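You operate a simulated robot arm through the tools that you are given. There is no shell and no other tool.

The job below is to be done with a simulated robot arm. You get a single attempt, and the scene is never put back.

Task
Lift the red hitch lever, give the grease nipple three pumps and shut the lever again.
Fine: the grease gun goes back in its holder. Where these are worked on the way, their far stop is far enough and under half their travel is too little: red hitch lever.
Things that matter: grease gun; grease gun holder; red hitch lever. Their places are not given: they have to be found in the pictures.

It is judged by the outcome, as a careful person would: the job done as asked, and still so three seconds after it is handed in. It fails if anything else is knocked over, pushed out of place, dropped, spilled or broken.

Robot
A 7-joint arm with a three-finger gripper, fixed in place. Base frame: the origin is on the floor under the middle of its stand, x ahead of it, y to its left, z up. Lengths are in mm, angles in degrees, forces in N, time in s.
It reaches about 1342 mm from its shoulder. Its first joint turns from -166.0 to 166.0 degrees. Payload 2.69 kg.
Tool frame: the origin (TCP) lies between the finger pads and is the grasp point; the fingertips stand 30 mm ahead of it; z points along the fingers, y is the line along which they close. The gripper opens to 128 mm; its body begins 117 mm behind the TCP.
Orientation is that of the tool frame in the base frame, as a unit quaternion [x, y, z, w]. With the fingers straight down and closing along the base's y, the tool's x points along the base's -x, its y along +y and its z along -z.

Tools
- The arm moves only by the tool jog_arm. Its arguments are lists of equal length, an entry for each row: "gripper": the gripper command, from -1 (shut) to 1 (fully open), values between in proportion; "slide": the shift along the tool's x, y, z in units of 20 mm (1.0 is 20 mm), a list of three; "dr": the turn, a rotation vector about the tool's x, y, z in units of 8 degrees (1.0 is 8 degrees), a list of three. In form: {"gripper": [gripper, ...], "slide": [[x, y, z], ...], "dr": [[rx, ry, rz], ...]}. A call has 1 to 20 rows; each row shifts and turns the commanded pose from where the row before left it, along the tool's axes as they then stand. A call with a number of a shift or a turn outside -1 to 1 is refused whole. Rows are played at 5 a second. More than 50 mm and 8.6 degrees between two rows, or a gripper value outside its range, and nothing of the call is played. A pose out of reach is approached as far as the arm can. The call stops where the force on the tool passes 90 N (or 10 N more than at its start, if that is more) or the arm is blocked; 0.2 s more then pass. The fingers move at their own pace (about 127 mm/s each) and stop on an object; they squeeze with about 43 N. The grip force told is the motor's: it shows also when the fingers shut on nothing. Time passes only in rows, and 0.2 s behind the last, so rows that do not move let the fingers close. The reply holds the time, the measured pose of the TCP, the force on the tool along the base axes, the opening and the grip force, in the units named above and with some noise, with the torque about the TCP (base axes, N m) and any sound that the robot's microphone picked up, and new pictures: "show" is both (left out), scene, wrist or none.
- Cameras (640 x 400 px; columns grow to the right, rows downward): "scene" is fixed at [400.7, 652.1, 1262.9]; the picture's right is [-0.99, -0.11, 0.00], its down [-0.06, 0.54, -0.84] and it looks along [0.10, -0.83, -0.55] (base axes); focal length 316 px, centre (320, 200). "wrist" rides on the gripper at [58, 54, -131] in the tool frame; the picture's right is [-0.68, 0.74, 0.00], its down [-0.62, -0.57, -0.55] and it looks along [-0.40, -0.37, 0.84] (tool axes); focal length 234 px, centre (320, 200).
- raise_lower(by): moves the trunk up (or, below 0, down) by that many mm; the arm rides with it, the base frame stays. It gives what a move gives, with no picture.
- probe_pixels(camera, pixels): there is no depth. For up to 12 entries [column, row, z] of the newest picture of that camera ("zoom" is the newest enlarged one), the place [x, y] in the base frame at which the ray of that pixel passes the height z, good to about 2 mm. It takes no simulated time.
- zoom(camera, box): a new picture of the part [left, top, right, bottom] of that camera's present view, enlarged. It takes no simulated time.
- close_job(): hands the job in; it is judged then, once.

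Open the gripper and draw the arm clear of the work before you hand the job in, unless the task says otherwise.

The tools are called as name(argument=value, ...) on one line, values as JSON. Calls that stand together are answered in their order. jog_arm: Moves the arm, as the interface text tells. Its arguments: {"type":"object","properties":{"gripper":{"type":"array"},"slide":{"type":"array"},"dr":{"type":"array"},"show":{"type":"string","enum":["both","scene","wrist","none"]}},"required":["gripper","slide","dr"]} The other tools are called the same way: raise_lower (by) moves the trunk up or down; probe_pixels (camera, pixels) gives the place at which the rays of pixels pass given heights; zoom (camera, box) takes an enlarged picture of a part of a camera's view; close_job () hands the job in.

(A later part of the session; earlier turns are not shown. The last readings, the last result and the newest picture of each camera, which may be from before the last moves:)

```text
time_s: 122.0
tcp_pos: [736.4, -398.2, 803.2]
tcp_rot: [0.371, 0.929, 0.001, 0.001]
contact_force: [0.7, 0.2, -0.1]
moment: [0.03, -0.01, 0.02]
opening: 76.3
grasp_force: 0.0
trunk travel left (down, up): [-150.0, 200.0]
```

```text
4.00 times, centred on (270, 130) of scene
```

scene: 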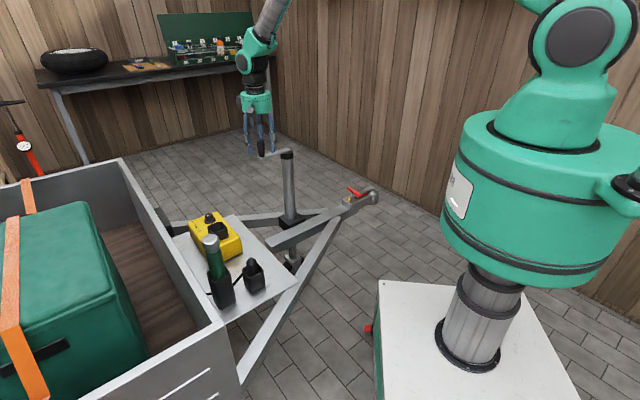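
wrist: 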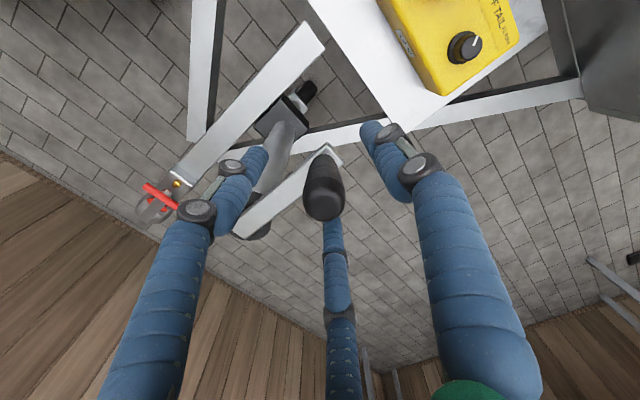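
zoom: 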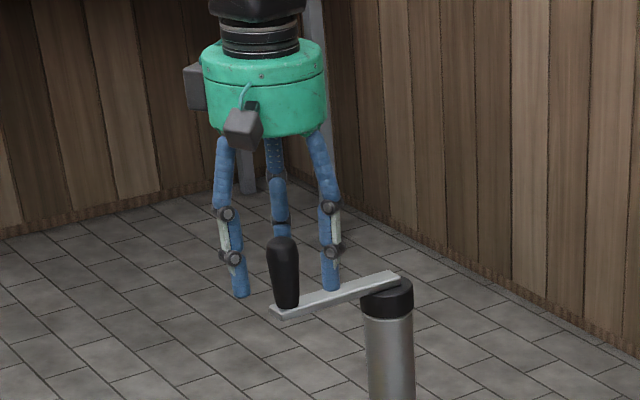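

The handle stands within the three fingers, ~26 mm thick. I close to a loose cage of ~32 mm opening.

jog_arm(gripper=[-0.2, -0.5, -0.5, -0.5], slide=[[0, 0, 0], [0, 0, 0], [0, 0, 0], [0, 0, 0]], dr=[[0, 0, 0], [0, 0, 0], [0, 0, 0], [0, 0, 0]], show="both")

zoom(camera="wrist", box=[200, 80, 440, 280])

```text
time_s: 123.0
tcp_pos: [737.6, -398.8, 802.4]
tcp_rot: [0.37, 0.929, 0.0, 0.001]
contact_force: [0.3, -0.7, 0.1]
moment: [-0.02, 0.01, -0.01]
opening: 32.3
grasp_force: 0.6
trunk travel left (down, up): [-150.0, 200.0]
```

scene: 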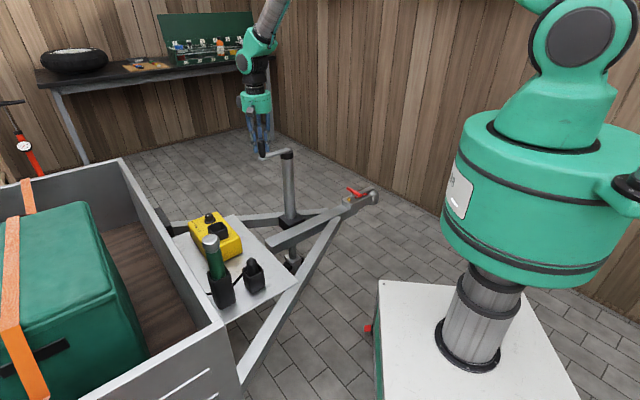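
wrist: 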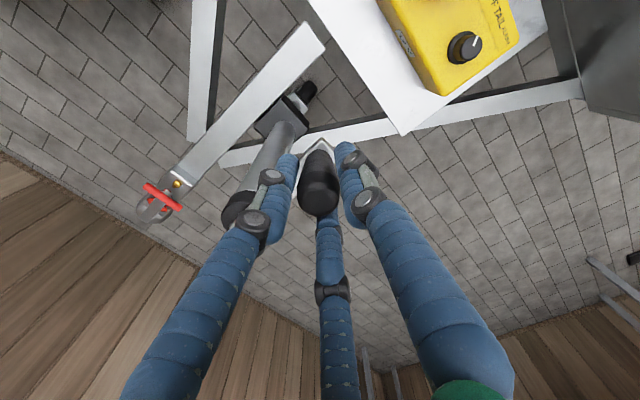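

```text
2.00 times, centred on (320, 180) of wrist
```

zoom: 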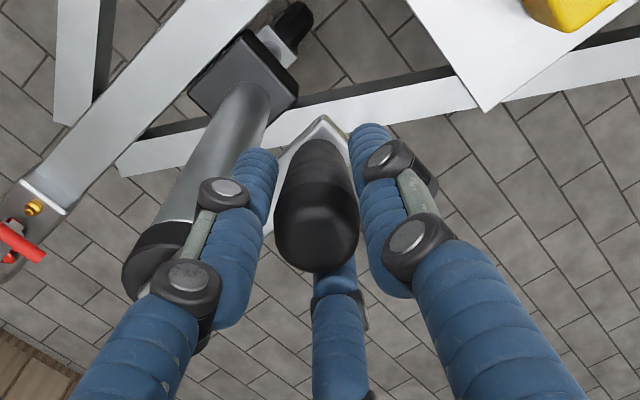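

Closing nudged the handle a few mm and it turns very easily (forces ≈ 0). I locate the post cap from this view to define the arc.

probe_pixels(camera="wrist", pixels=[[239, 211, 748], [236, 207, 748], [319, 143, 756], [240, 205, 750]])

zoom(camera="wrist", box=[190, 110, 350, 250])

zoom(camera="scene", box=[245, 125, 305, 175])

```text
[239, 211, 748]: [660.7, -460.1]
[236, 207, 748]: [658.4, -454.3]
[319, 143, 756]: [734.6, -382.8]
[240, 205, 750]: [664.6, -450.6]
```

```text
2.86 times, centred on (270, 180) of wrist
```

zoom: 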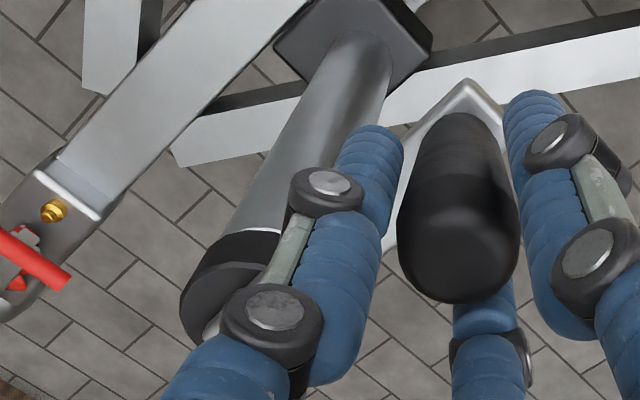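

```text
8.00 times, centred on (275, 150) of scene
```

zoom: 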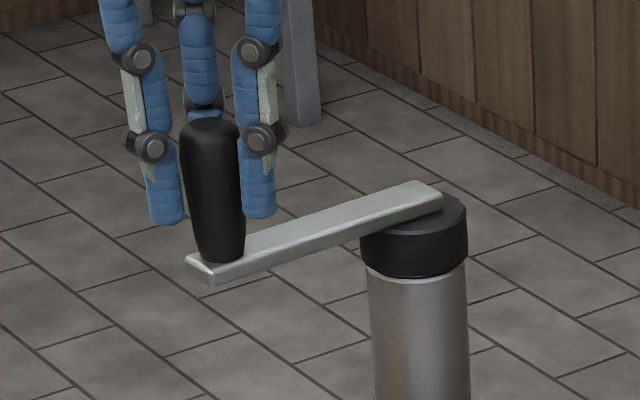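

The handle sits at ~40° about the post (661,-464), radius ~100 mm; originally it pointed at −43°. I wind it back clockwise along the arc, first ~28° slowly.

jog_arm(gripper=[-0.5, -0.5, -0.5, -0.5, -0.5, -0.5, -0.5], slide=[[-0.4, -0.075, 0], [-0.4, -0.075, 0], [-0.384, -0.138, 0], [-0.384, -0.138, 0], [-0.356, -0.199, 0], [-0.356, -0.199, 0], [0, 0, 0]], dr=[[0, 0, 0], [0, 0, 0], [0, 0, 0], [0, 0, 0], [0, 0, 0], [0, 0, 0], [0, 0, 0]], show="both")

zoom(camera="scene", box=[245, 125, 305, 175])

```text
time_s: 124.6
tcp_pos: [758.4, -442.5, 802.4]
tcp_rot: [0.371, 0.929, 0.0, 0.0]
contact_force: [3.5, 0.8, 0.9]
moment: [0.02, -0.09, -0.11]
opening: 34.1
grasp_force: 1.3
trunk travel left (down, up): [-150.0, 200.0]
```

scene: 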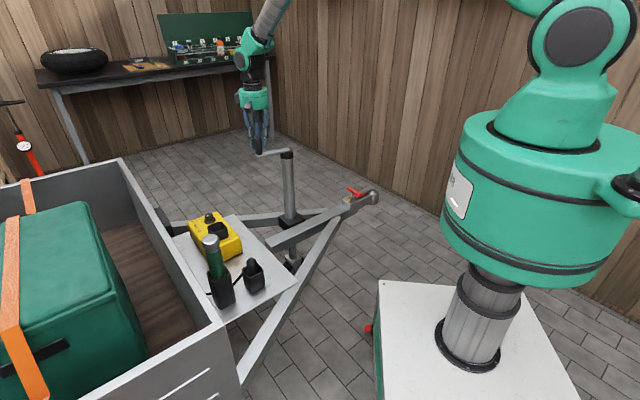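
wrist: 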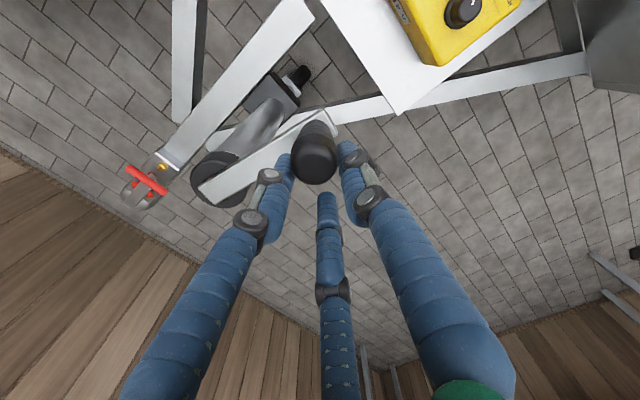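

```text
8.00 times, centred on (275, 150) of scene
```

zoom: 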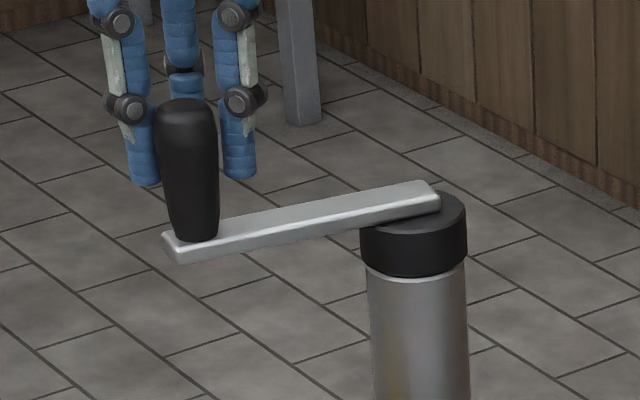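

The crank turns back, but in the wrist view the handle at (315,155) is slipping toward the gap between two fingers. I zoom to judge before going on.

zoom(camera="wrist", box=[220, 90, 400, 250])

probe_pixels(camera="wrist", pixels=[[315, 162, 820], [318, 128, 758], [217, 180, 750], [319, 150, 758]])

```text
2.50 times, centred on (310, 170) of wrist
```

zoom: 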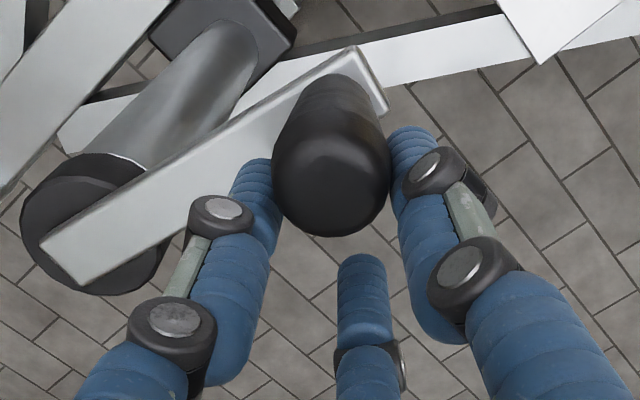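

```text
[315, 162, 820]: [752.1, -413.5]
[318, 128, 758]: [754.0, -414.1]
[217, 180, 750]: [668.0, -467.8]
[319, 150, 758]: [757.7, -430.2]
```

The handle (≈(753,-414)) is slipping between the two trailing fingers. I open, recentre on it and turn the yaw −43.6° so one finger trails directly behind the motion.

jog_arm(gripper=[-0.1, 0.2, 0.2, 0.2], slide=[[0, 0, 0], [0, 0, 0], [0, 0, 0], [0, 0, 0]], dr=[[0, 0, 0], [0, 0, 0], [0, 0, 0], [0, 0, 0]], show="none")

jog_arm(gripper=[0.2, 0.2, 0.2, 0.2, 0.2, 0.2, 0.2, 0.2, 0.2], slide=[[0.59, 0.42, 0], [0.59, 0.42, 0], [0, 0, 0], [0, 0, 0], [0, 0, 0], [0, 0, 0], [0, 0, 0], [0, 0, 0], [0, 0, 0]], dr=[[0, 0, 0], [0, 0, 0], [0, 0, -0.908], [0, 0, -0.908], [0, 0, -0.908], [0, 0, -0.908], [0, 0, -0.908], [0, 0, -0.908], [0, 0, 0]], show="both")

zoom(camera="wrist", box=[220, 90, 400, 250])

zoom(camera="scene", box=[235, 100, 305, 175])

```text
time_s: 125.6
tcp_pos: [758.6, -441.4, 802.1]
tcp_rot: [0.371, 0.929, 0.001, -0.001]
contact_force: [0.7, 0.5, 0.0]
moment: [-0.02, -0.02, 0.0]
opening: 76.8
grasp_force: 0.1
trunk travel left (down, up): [-150.0, 200.0]
```

```text
time_s: 127.6
tcp_pos: [754.2, -412.7, 803.0]
tcp_rot: [0.0, 1.0, -0.001, 0.0]
contact_force: [0.1, -0.3, -0.1]
moment: [-0.01, 0.01, 0.01]
opening: 76.7
grasp_force: 0.0
trunk travel left (down, up): [-150.0, 200.0]
```

scene: 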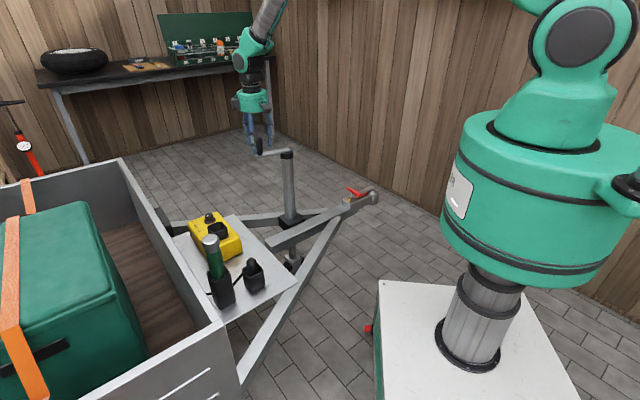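
wrist: 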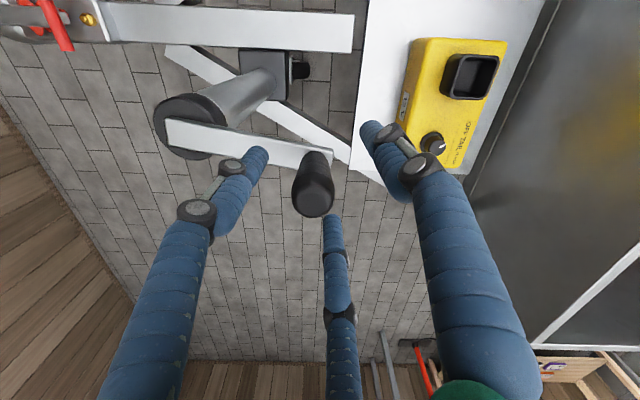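

```text
2.50 times, centred on (310, 170) of wrist
```

zoom: 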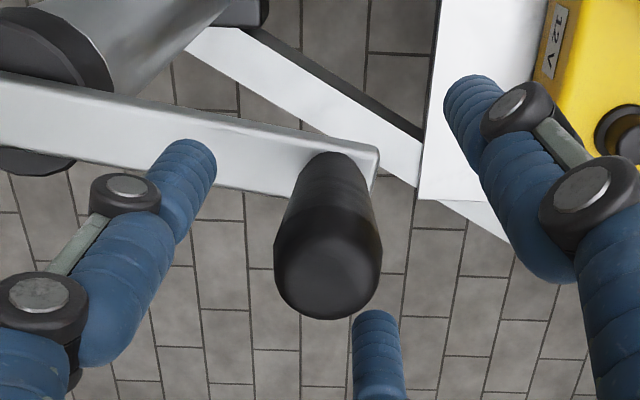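

```text
5.33 times, centred on (270, 138) of scene
```

zoom: 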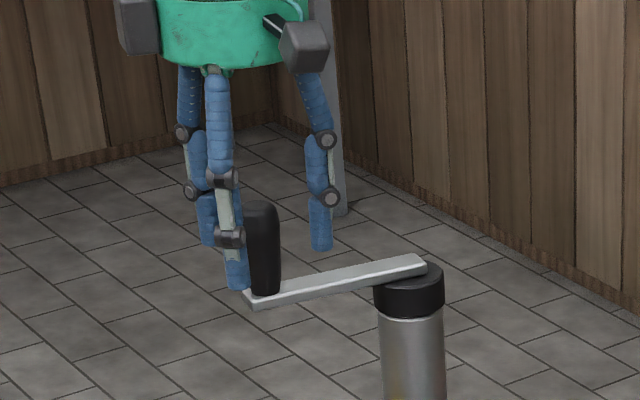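

The handle is inside but ~9 mm off centre toward (746,-409). I centre on it and close to ~28 mm so it cannot slip out.

jog_arm(gripper=[0.2, 0.2, -0.2, -0.5625, -0.5625, -0.5625], slide=[[0.4, 0.185, 0], [0, 0, 0], [0, 0, 0], [0, 0, 0], [0, 0, 0], [0, 0, 0]], dr=[[0, 0, 0], [0, 0, 0], [0, 0, 0], [0, 0, 0], [0, 0, 0], [0, 0, 0]], show="both")

zoom(camera="wrist", box=[140, 60, 400, 250])

```text
time_s: 129.0
tcp_pos: [744.0, -408.6, 802.9]
tcp_rot: [0.0, 1.0, 0.0, 0.0]
contact_force: [-0.6, -0.3, 0.4]
moment: [-0.01, 0.01, 0.0]
opening: 28.7
grasp_force: 0.1
trunk travel left (down, up): [-150.0, 200.0]
```

scene: 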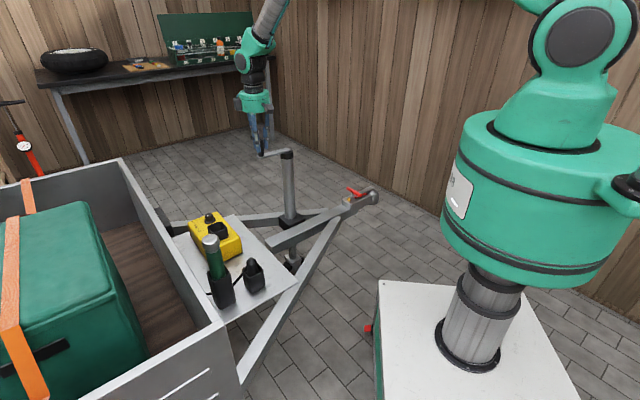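
wrist: 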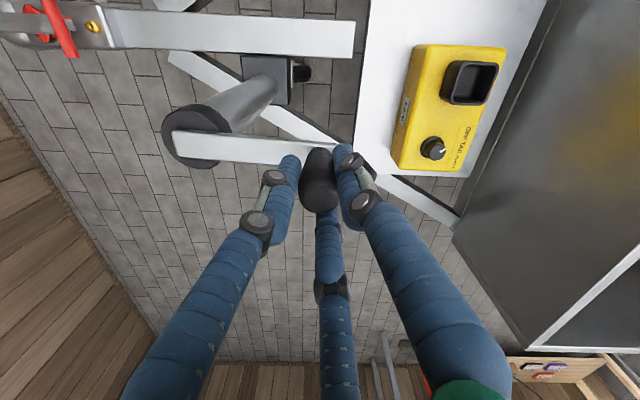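

```text
2.11 times, centred on (270, 155) of wrist
```

zoom: 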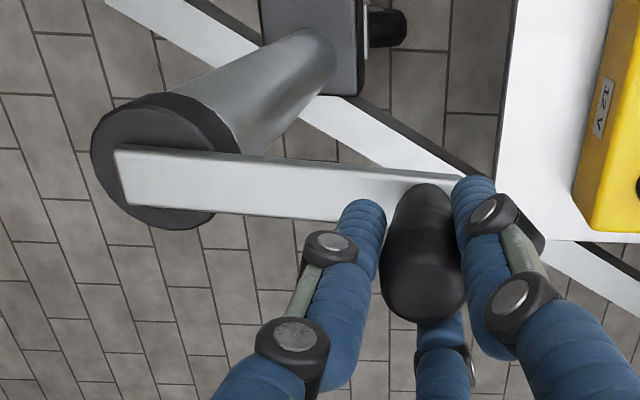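

probe_pixels(camera="wrist", pixels=[[190.3, 139.3, 745], [190.3, 139.3, 755], [318, 152, 758], [175, 143, 758], [335, 147, 758]])

```text
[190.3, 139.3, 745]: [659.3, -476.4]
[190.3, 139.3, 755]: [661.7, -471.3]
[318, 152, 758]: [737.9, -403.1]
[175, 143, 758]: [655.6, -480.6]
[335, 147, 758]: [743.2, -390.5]
```

Post centre is (661.5,-474), radius ≈105 mm, so the original handle place is (738,-546), matching my first measurement. I turn the first ~18° and check that the handle follows.

jog_arm(gripper=[-0.5625, -0.5625, -0.5625, -0.5625, -0.5625], slide=[[-0.2325, -0.3475, 0], [-0.2325, -0.3475, 0], [-0.175, -0.3775, 0], [-0.175, -0.3775, 0], [0, 0, 0]], dr=[[0, 0, 0], [0, 0, 0], [0, 0, 0], [0, 0, 0], [0, 0, 0]], show="both")

zoom(camera="wrist", box=[140, 60, 400, 250])

```text
time_s: 130.2
tcp_pos: [762.3, -438.2, 802.9]
tcp_rot: [0.0, 1.0, 0.0, 0.0]
contact_force: [1.4, 4.5, -0.8]
moment: [0.02, -0.01, -0.03]
opening: 31.1
grasp_force: 2.7
trunk travel left (down, up): [-150.0, 200.0]
```

scene: 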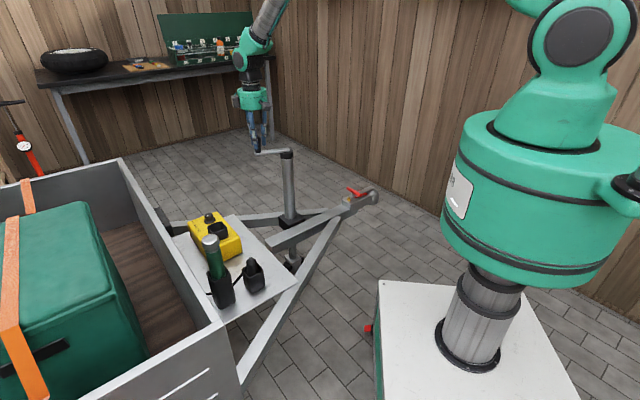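
wrist: 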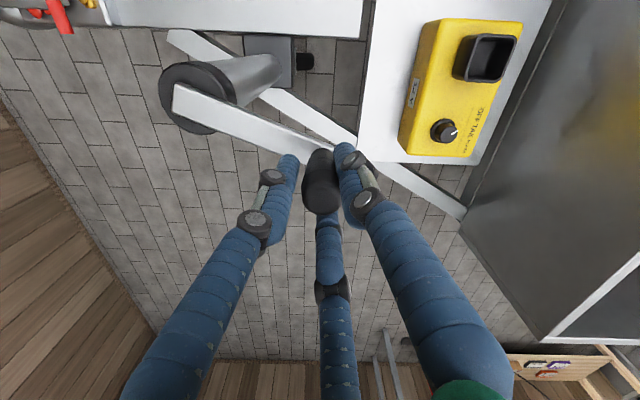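

```text
2.11 times, centred on (270, 155) of wrist
```

zoom: 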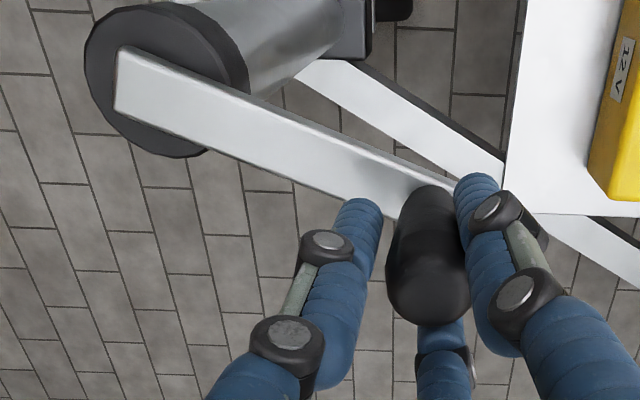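

The crank follows with only ~5 N and the handle stays caged. I continue the arc another ~27°.

jog_arm(gripper=[-0.5625, -0.5625, -0.5625, -0.5625, -0.5625, -0.5625, -0.5625], slide=[[-0.1125, -0.4025, 0], [-0.1125, -0.4025, 0], [-0.0475, -0.415, 0], [-0.0475, -0.415, 0], [0.0175, -0.4175, 0], [0.0175, -0.4175, 0], [0, 0, 0]], dr=[[0, 0, 0], [0, 0, 0], [0, 0, 0], [0, 0, 0], [0, 0, 0], [0, 0, 0], [0, 0, 0]], show="both")

zoom(camera="wrist", box=[140, 30, 400, 250])

```text
time_s: 131.8
tcp_pos: [771.0, -489.1, 802.6]
tcp_rot: [-0.001, 1.0, -0.001, 0.001]
contact_force: [58.0, -3.0, -0.3]
moment: [0.14, -0.09, 0.05]
opening: 30.4
grasp_force: 45.6
trunk travel left (down, up): [-150.0, 200.0]
```

scene: 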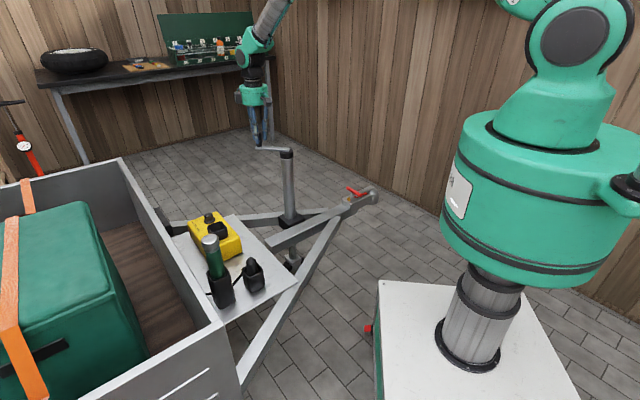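
wrist: 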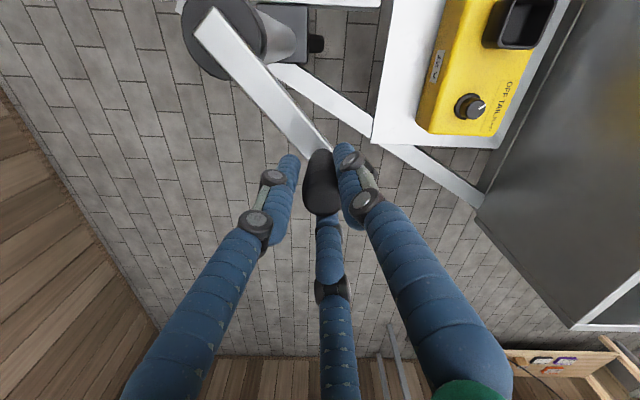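

```text
1.82 times, centred on (270, 140) of wrist
```

zoom: 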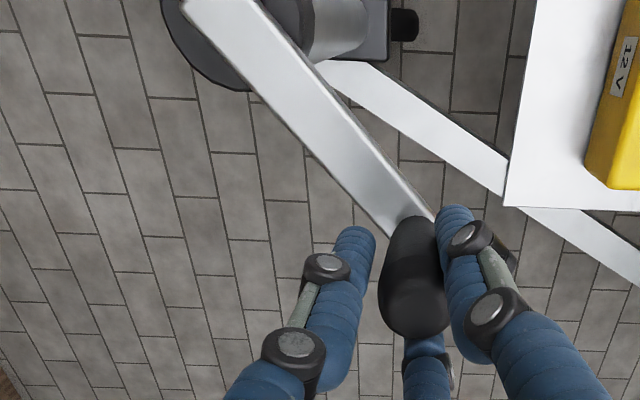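

Radial load of 58 N in +x shows the true radius is a bit larger (~110 mm). I relieve by +4.5 mm in x and continue two arc steps with that radius.

jog_arm(gripper=[-0.5625, -0.5625], slide=[[-0.225, 0, 0], [0, 0, 0]], dr=[[0, 0, 0], [0, 0, 0]], show="none")

jog_arm(gripper=[-0.5625, -0.5625, -0.5625, -0.5625, -0.5625], slide=[[0.0925, -0.42, 0], [0.0925, -0.42, 0], [0.1525, -0.3975, 0], [0.1525, -0.3975, 0], [0, 0, 0]], dr=[[0, 0, 0], [0, 0, 0], [0, 0, 0], [0, 0, 0], [0, 0, 0]], show="both")

zoom(camera="wrist", box=[140, 30, 400, 250])

```text
time_s: 132.4
tcp_pos: [770.7, -487.6, 802.9]
tcp_rot: [-0.001, 1.0, 0.001, 0.0]
contact_force: [25.7, -3.1, 18.6]
moment: [-0.13, -0.2, 0.09]
opening: 30.1
grasp_force: 45.1
trunk travel left (down, up): [-150.0, 200.0]
```

```text
time_s: 133.6
tcp_pos: [755.3, -518.3, 798.0]
tcp_rot: [0.0, 1.0, 0.003, -0.005]
contact_force: [-2.6, 1.5, -3.2]
moment: [-0.27, -0.06, -0.06]
opening: 34.7
grasp_force: 31.4
trunk travel left (down, up): [-150.0, 200.0]
```

scene: 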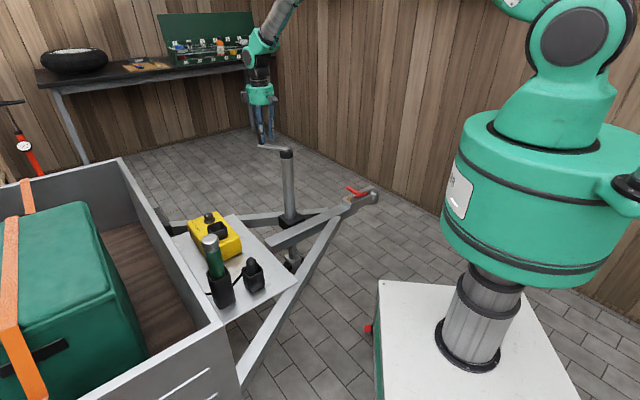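
wrist: 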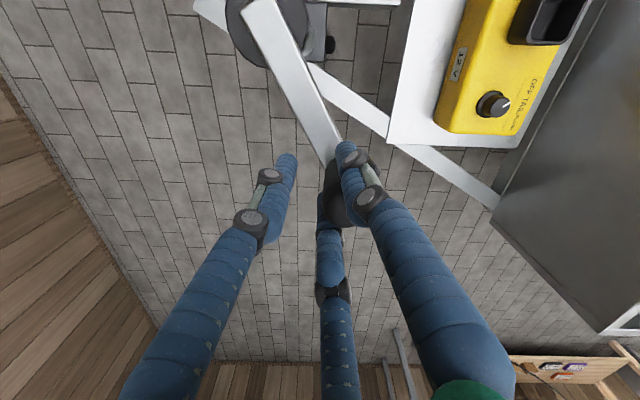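

```text
1.82 times, centred on (270, 140) of wrist
```

zoom: 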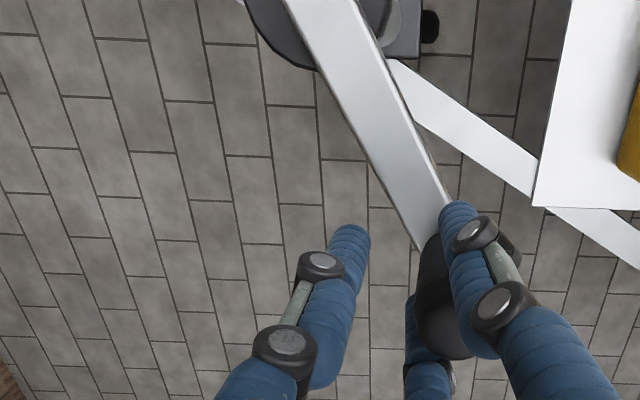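

The handle is again slipping outward between two fingers, so the true radius is larger than I assumed. I open the fingers and rise to look down and re-measure the crank.

jog_arm(gripper=[0, 0.3, 0.3, 0.3, 0.3, 0.3, 0.3, 0.3], slide=[[0, 0, 0], [0, 0, 0], [0, 0, 0], [0, 0, -0.8], [0, 0, -0.8], [0, 0, -0.9], [0, 0, -0.9], [0, 0, 0]], dr=[[0, 0, 0], [0, 0, 0], [0, 0, 0], [0, 0, 0], [0, 0, 0], [0, 0, 0], [0, 0, 0], [0, 0, 0]], show="both")

zoom(camera="wrist", box=[180, 20, 420, 220])

zoom(camera="scene", box=[245, 125, 305, 175])

```text
time_s: 135.4
tcp_pos: [760.3, -521.2, 869.8]
tcp_rot: [0.0, 1.0, 0.0, 0.0]
contact_force: [0.3, -0.4, 0.4]
moment: [0.02, -0.02, 0.0]
opening: 83.3
grasp_force: 0.0
trunk travel left (down, up): [-150.0, 200.0]
```

scene: 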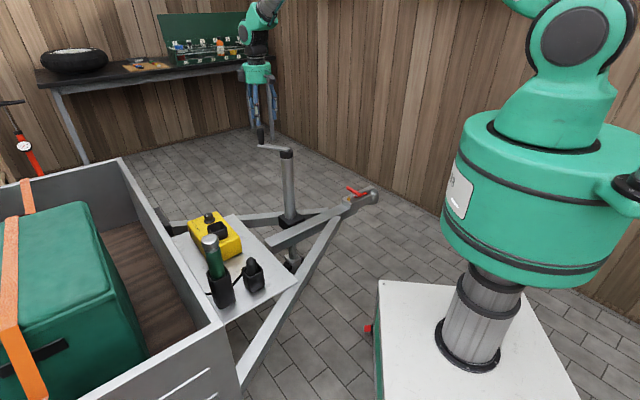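
wrist: 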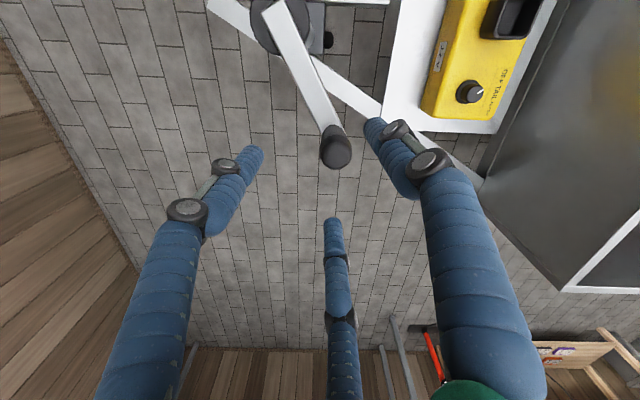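

```text
2.00 times, centred on (300, 120) of wrist
```

zoom: 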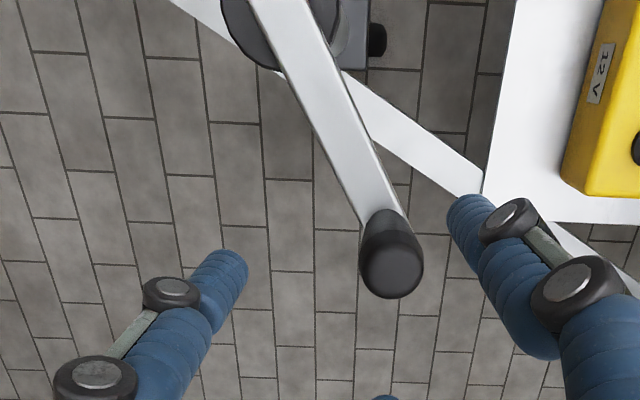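

```text
8.00 times, centred on (275, 150) of scene
```

zoom: 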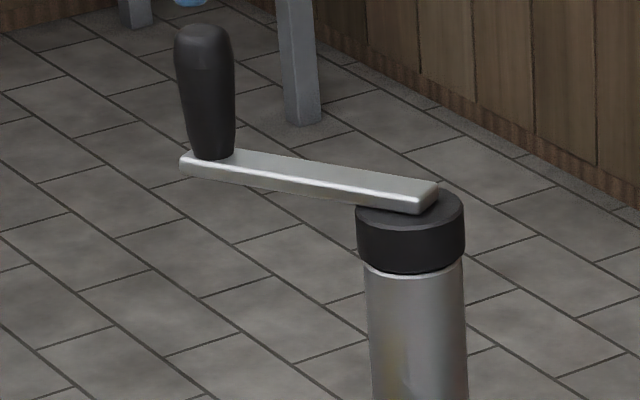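

probe_pixels(camera="wrist", pixels=[[336, 154, 820], [331.5, 129, 758], [286, 21, 750], [270, 8, 758], [340, 132, 758]])

zoom(camera="wrist", box=[220, 0, 360, 100])

probe_pixels(camera="scene", pixels=[[286.2, 151.3, 748], [262, 143.8, 758], [260.6, 128.8, 820]])

```text
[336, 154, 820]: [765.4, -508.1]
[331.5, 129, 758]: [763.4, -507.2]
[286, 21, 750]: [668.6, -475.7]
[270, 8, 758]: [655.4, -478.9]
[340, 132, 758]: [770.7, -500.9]
```

```text
4.00 times, centred on (290, 50) of wrist
```

zoom: 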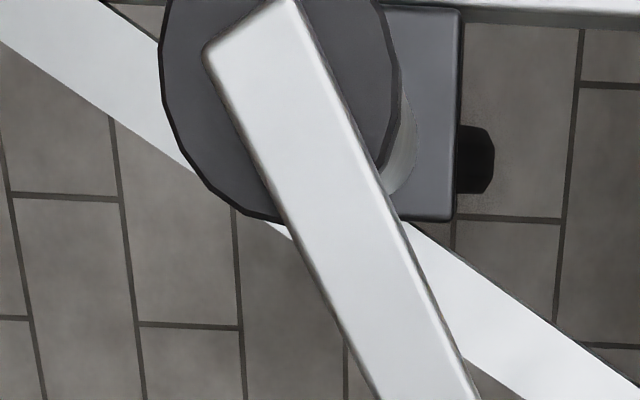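

```text
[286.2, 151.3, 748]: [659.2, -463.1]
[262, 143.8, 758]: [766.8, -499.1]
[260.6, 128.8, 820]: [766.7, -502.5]
```

The crank is now at about −15° with the handle at (764.5,-506). I recentre on it, lower around it and this time grip it firmly so I can follow the arc by force.

jog_arm(gripper=[0.2, 0.2, 0.2, 0.2, 0.2, -0.2, -1, -1, -1], slide=[[-0.21, 0.75, 0], [0, 0, 0.85], [0, 0, 0.85], [0, 0, 0.85], [0, 0, 0.85], [0, 0, 0], [0, 0, 0], [0, 0, 0], [0, 0, 0]], dr=[[0, 0, 0], [0, 0, 0], [0, 0, 0], [0, 0, 0], [0, 0, 0], [0, 0, 0], [0, 0, 0], [0, 0, 0], [0, 0, 0]], show="both")

zoom(camera="wrist", box=[200, 60, 420, 240])

```text
time_s: 137.4
tcp_pos: [771.2, -509.4, 801.7]
tcp_rot: [0.0, 1.0, -0.001, 0.001]
contact_force: [48.6, -15.5, -11.8]
moment: [-0.09, -0.24, 0.49]
opening: 29.0
grasp_force: 43.3
trunk travel left (down, up): [-150.0, 200.0]
```

scene: 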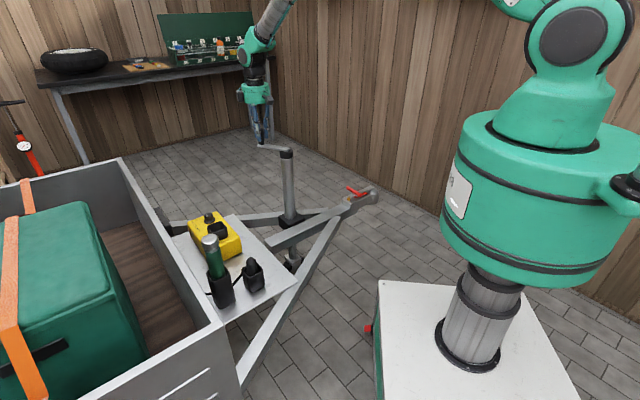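
wrist: 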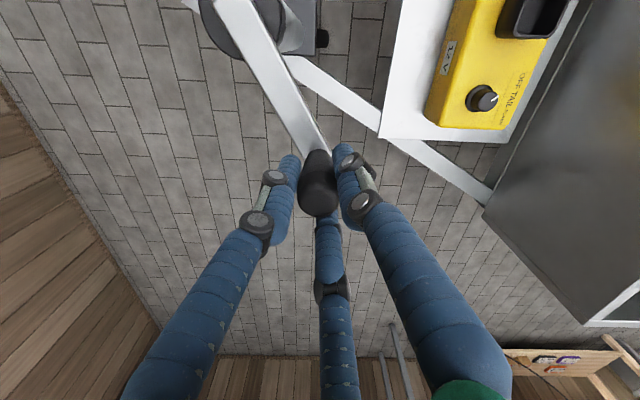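

```text
2.22 times, centred on (310, 150) of wrist
```

zoom: 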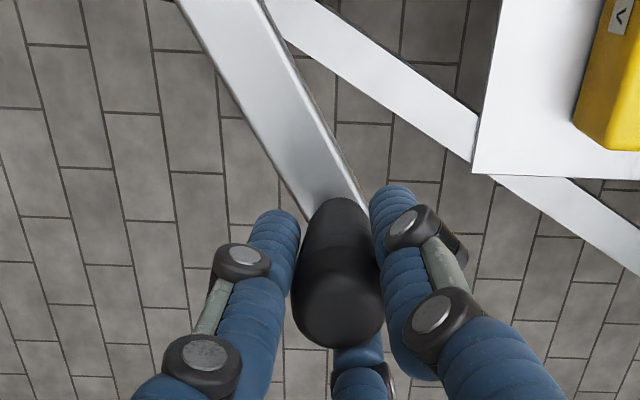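

Firm grip (opening 29). The tool is pulled ~49 N toward +x, so I relieve by moving +4 mm in x and −1 mm in y and read again.

jog_arm(gripper=[-1, -1, -1], slide=[[-0.12, -0.03, 0], [-0.1, -0.02, 0], [0, 0, 0]], dr=[[0, 0, 0], [0, 0, 0], [0, 0, 0]], show="none")

```text
time_s: 138.2
tcp_pos: [771.1, -509.1, 803.5]
tcp_rot: [0.0, 1.0, 0.001, 0.0]
contact_force: [22.4, -9.6, 8.8]
moment: [-0.08, 0.01, 0.29]
opening: 28.9
grasp_force: 43.4
trunk travel left (down, up): [-150.0, 200.0]
```

Another ~3.5 mm of +x relief is due. I combine that with an 8 mm tangential step.

jog_arm(gripper=[-1, -1, -1], slide=[[-0.03, -0.19, 0], [-0.01, -0.19, 0], [0, 0, 0]], dr=[[0, 0, 0], [0, 0, 0], [0, 0, 0]], show="both")

zoom(camera="wrist", box=[180, 0, 400, 220])

```text
time_s: 139.0
tcp_pos: [770.2, -512.8, 802.4]
tcp_rot: [-0.001, 1.0, 0.001, -0.001]
contact_force: [1.6, 7.3, 11.8]
moment: [0.25, 0.41, -0.48]
opening: 28.2
grasp_force: 45.2
trunk travel left (down, up): [-150.0, 200.0]
```

scene: 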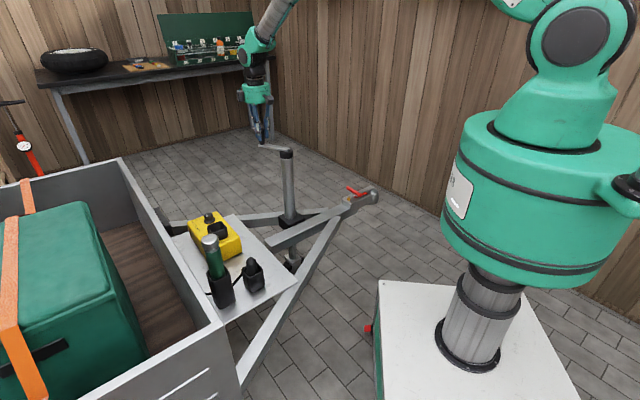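
wrist: 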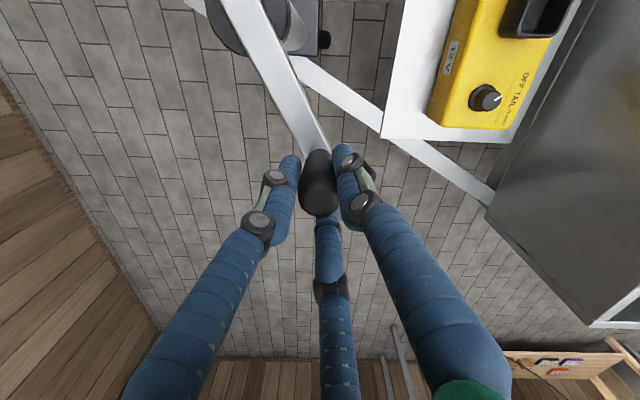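

```text
1.82 times, centred on (290, 110) of wrist
```

zoom: 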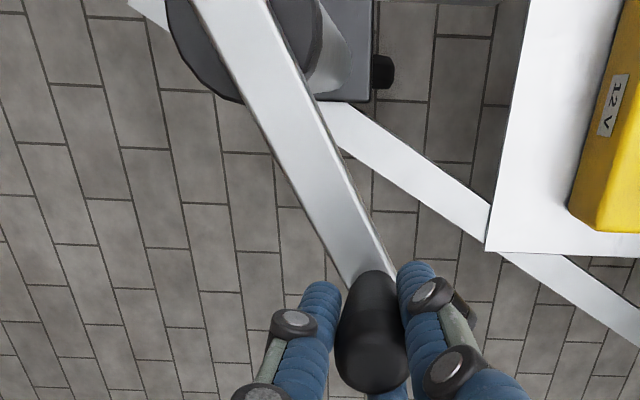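

Forces are small now and the handle follows. I take two more tangential steps.

jog_arm(gripper=[-1, -1, -1], slide=[[0.06, -0.19, 0], [0.07, -0.19, 0], [0, 0, 0]], dr=[[0, 0, 0], [0, 0, 0], [0, 0, 0]], show="none")

jog_arm(gripper=[-1, -1, -1], slide=[[0.08, -0.18, 0], [0.09, -0.18, 0], [0, 0, 0]], dr=[[0, 0, 0], [0, 0, 0], [0, 0, 0]], show="wrist")

```text
time_s: 139.8
tcp_pos: [766.0, -522.6, 801.7]
tcp_rot: [0.0, 1.0, 0.001, -0.001]
contact_force: [-9.9, 9.2, 6.6]
moment: [0.01, 0.22, -0.4]
opening: 28.4
grasp_force: 45.0
trunk travel left (down, up): [-150.0, 200.0]
```

```text
time_s: 140.6
tcp_pos: [762.5, -528.8, 800.5]
tcp_rot: [0.0, 1.0, 0.001, 0.001]
contact_force: [-9.9, 12.2, -1.1]
moment: [0.02, -0.02, -0.49]
opening: 27.6
grasp_force: 45.3
trunk travel left (down, up): [-150.0, 200.0]
```

wrist: 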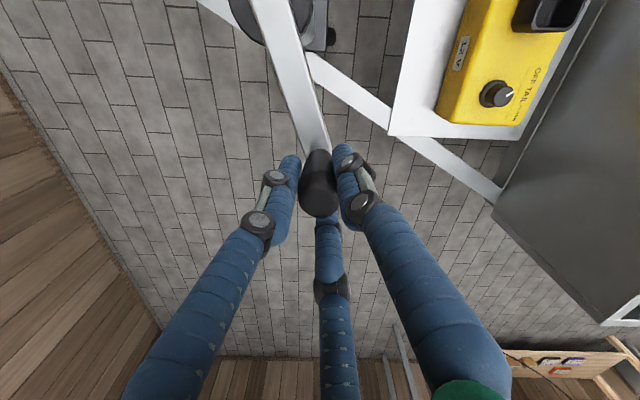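

The arm in the wrist view leans ~16° from vertical (original was vertical, square to the drawbar), so ~15° remain. Two more steps along the arc.

jog_arm(gripper=[-1, -1, -1], slide=[[0.1, -0.175, 0], [0.1, -0.175, 0], [0, 0, 0]], dr=[[0, 0, 0], [0, 0, 0], [0, 0, 0]], show="none")

jog_arm(gripper=[-1, -1, -1], slide=[[0.12, -0.165, 0], [0.12, -0.165, 0], [0, 0, 0]], dr=[[0, 0, 0], [0, 0, 0], [0, 0, 0]], show="both")

zoom(camera="scene", box=[230, 110, 330, 190])

```text
time_s: 141.4
tcp_pos: [759.4, -535.8, 801.1]
tcp_rot: [0.0, 1.0, 0.001, 0.0]
contact_force: [-8.8, 11.2, -5.5]
moment: [0.0, -0.05, -0.42]
opening: 28.2
grasp_force: 44.7
trunk travel left (down, up): [-150.0, 200.0]
```

```text
time_s: 142.2
tcp_pos: [755.9, -541.3, 802.0]
tcp_rot: [0.001, 1.0, 0.002, 0.0]
contact_force: [-13.4, 15.0, -7.5]
moment: [-0.13, 0.07, -0.35]
opening: 28.0
grasp_force: 44.9
trunk travel left (down, up): [-150.0, 200.0]
```

scene: 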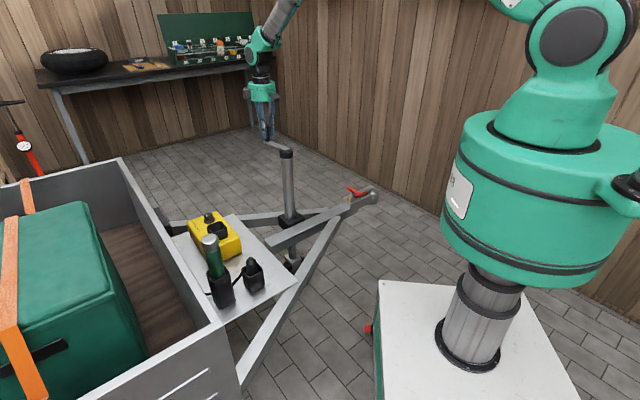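
wrist: 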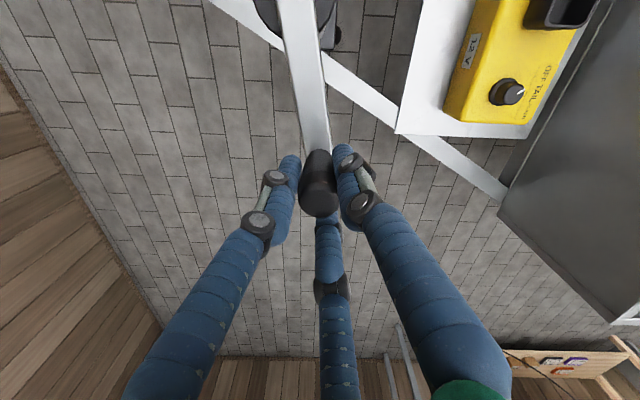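

```text
5.00 times, centred on (280, 150) of scene
```

zoom: 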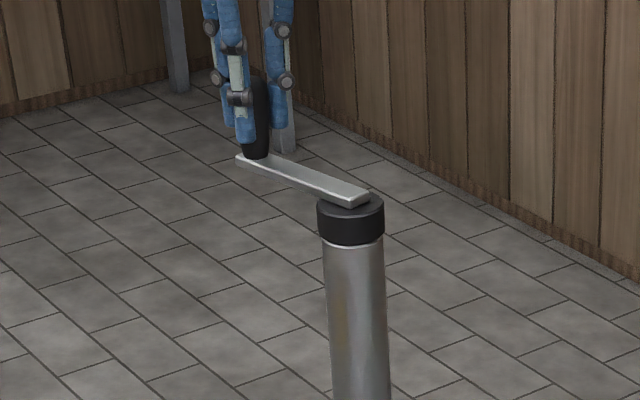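

The arm's end is at scene (264,142) versus (268,140) at the start: about 8° left. Two final steps.

jog_arm(gripper=[-1, -1, -1], slide=[[0.12, -0.16, 0], [0.125, -0.16, 0], [0, 0, 0]], dr=[[0, 0, 0], [0, 0, 0], [0, 0, 0]], show="none")

jog_arm(gripper=[-1, -1, -1], slide=[[0.13, -0.155, 0], [0.13, -0.15, 0], [0, 0, 0]], dr=[[0, 0, 0], [0, 0, 0], [0, 0, 0]], show="both")

zoom(camera="scene", box=[240, 110, 340, 280])

zoom(camera="scene", box=[335, 175, 383, 205])

```text
time_s: 143.0
tcp_pos: [751.5, -549.0, 802.2]
tcp_rot: [0.0, 1.0, 0.001, 0.0]
contact_force: [-11.2, 16.8, -10.9]
moment: [-0.2, 0.01, -0.42]
opening: 28.1
grasp_force: 44.9
trunk travel left (down, up): [-150.0, 200.0]
```

```text
time_s: 143.8
tcp_pos: [746.0, -554.8, 803.4]
tcp_rot: [0.0, 1.0, 0.0, 0.0]
contact_force: [-7.2, 15.7, -12.8]
moment: [0.01, -0.15, -0.48]
opening: 27.9
grasp_force: 44.8
trunk travel left (down, up): [-150.0, 200.0]
```

scene: 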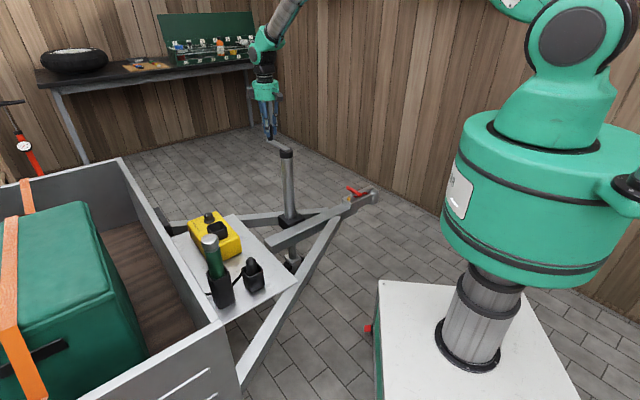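
wrist: 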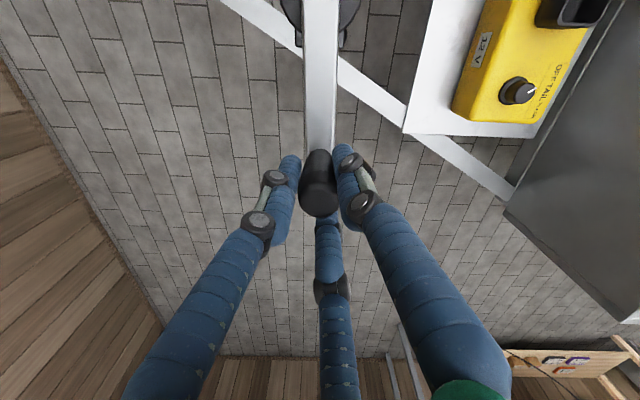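

```text
2.35 times, centred on (290, 195) of scene
```

zoom: 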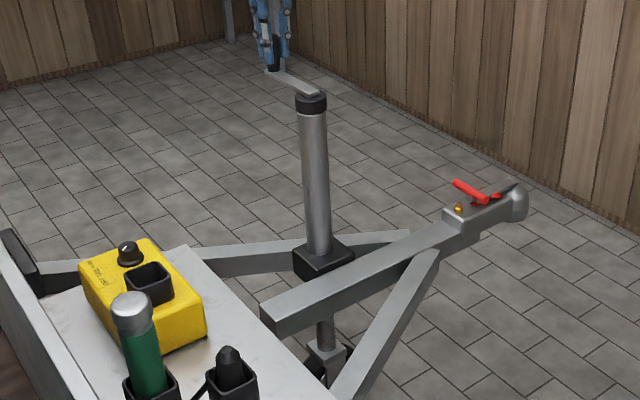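

```text
13.33 times, centred on (359, 190) of scene
```

zoom: 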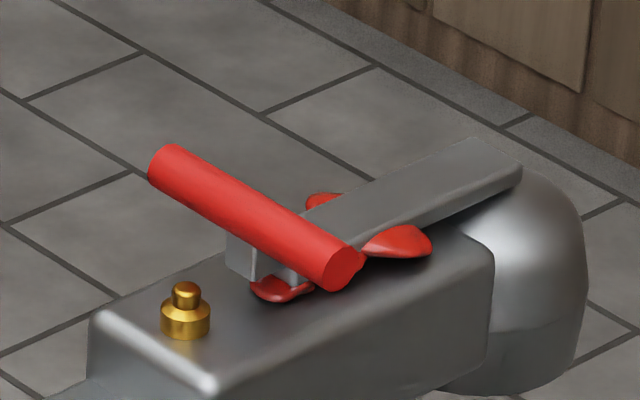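

The coupler, nipple and bar are back at exactly their starting pixels (nipple (186,284), bar (168,150)), and the crank arm points as at the start. I open the fingers and rise straight up off the handle.

jog_arm(gripper=[-1, -0.4, 0, 0.3, 0.3, 0.3, 0.3, 0.3, 0.3, 0.3, 0.3], slide=[[0.05, 0.05, 0], [0, 0, 0], [0, 0, 0], [0, 0, 0], [0, 0, -0.7], [0, 0, -0.9], [0, 0, -1], [0, 0, -1], [0, 0, -1], [0, 0, -1], [0, 0, 0]], dr=[[0, 0, 0], [0, 0, 0], [0, 0, 0], [0, 0, 0], [0, 0, 0], [0, 0, 0], [0, 0, 0], [0, 0, 0], [0, 0, 0], [0, 0, 0], [0, 0, 0]], show="both")

zoom(camera="scene", box=[240, 110, 340, 280])

zoom(camera="scene", box=[230, 110, 330, 190])

zoom(camera="scene", box=[335, 175, 383, 205])

```text
time_s: 146.2
tcp_pos: [745.4, -554.2, 915.1]
tcp_rot: [0.0, 1.0, 0.0, 0.0]
contact_force: [0.4, 0.5, 0.2]
moment: [-0.02, -0.02, -0.01]
opening: 83.3
grasp_force: 0.0
trunk travel left (down, up): [-150.0, 200.0]
```

scene: 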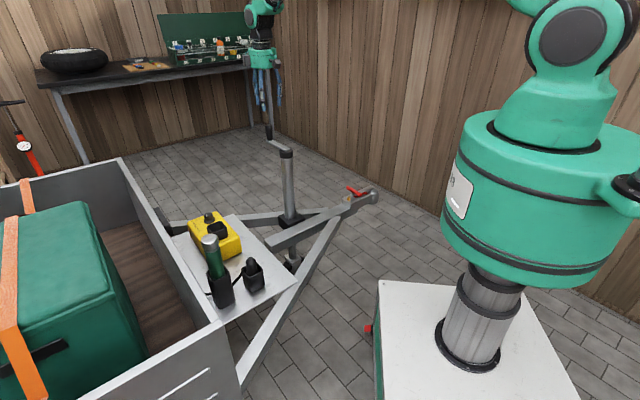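
wrist: 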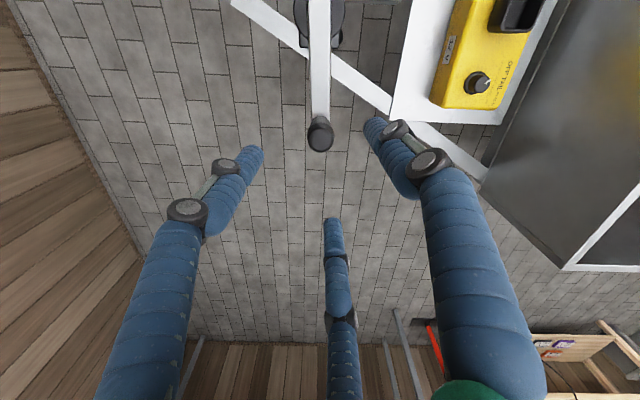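

```text
2.35 times, centred on (290, 195) of scene
```

zoom: 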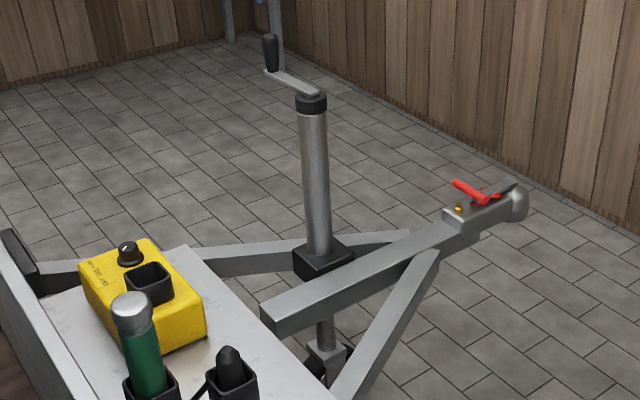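

```text
5.00 times, centred on (280, 150) of scene
```

zoom: 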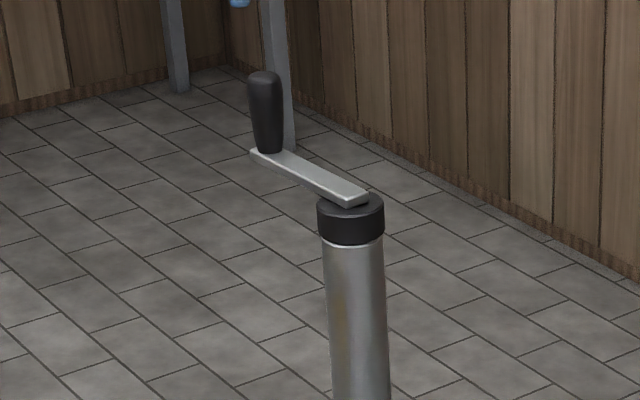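

```text
13.33 times, centred on (359, 190) of scene
```

zoom: 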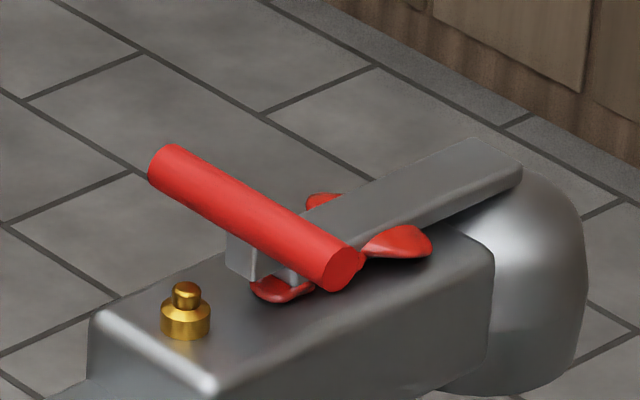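

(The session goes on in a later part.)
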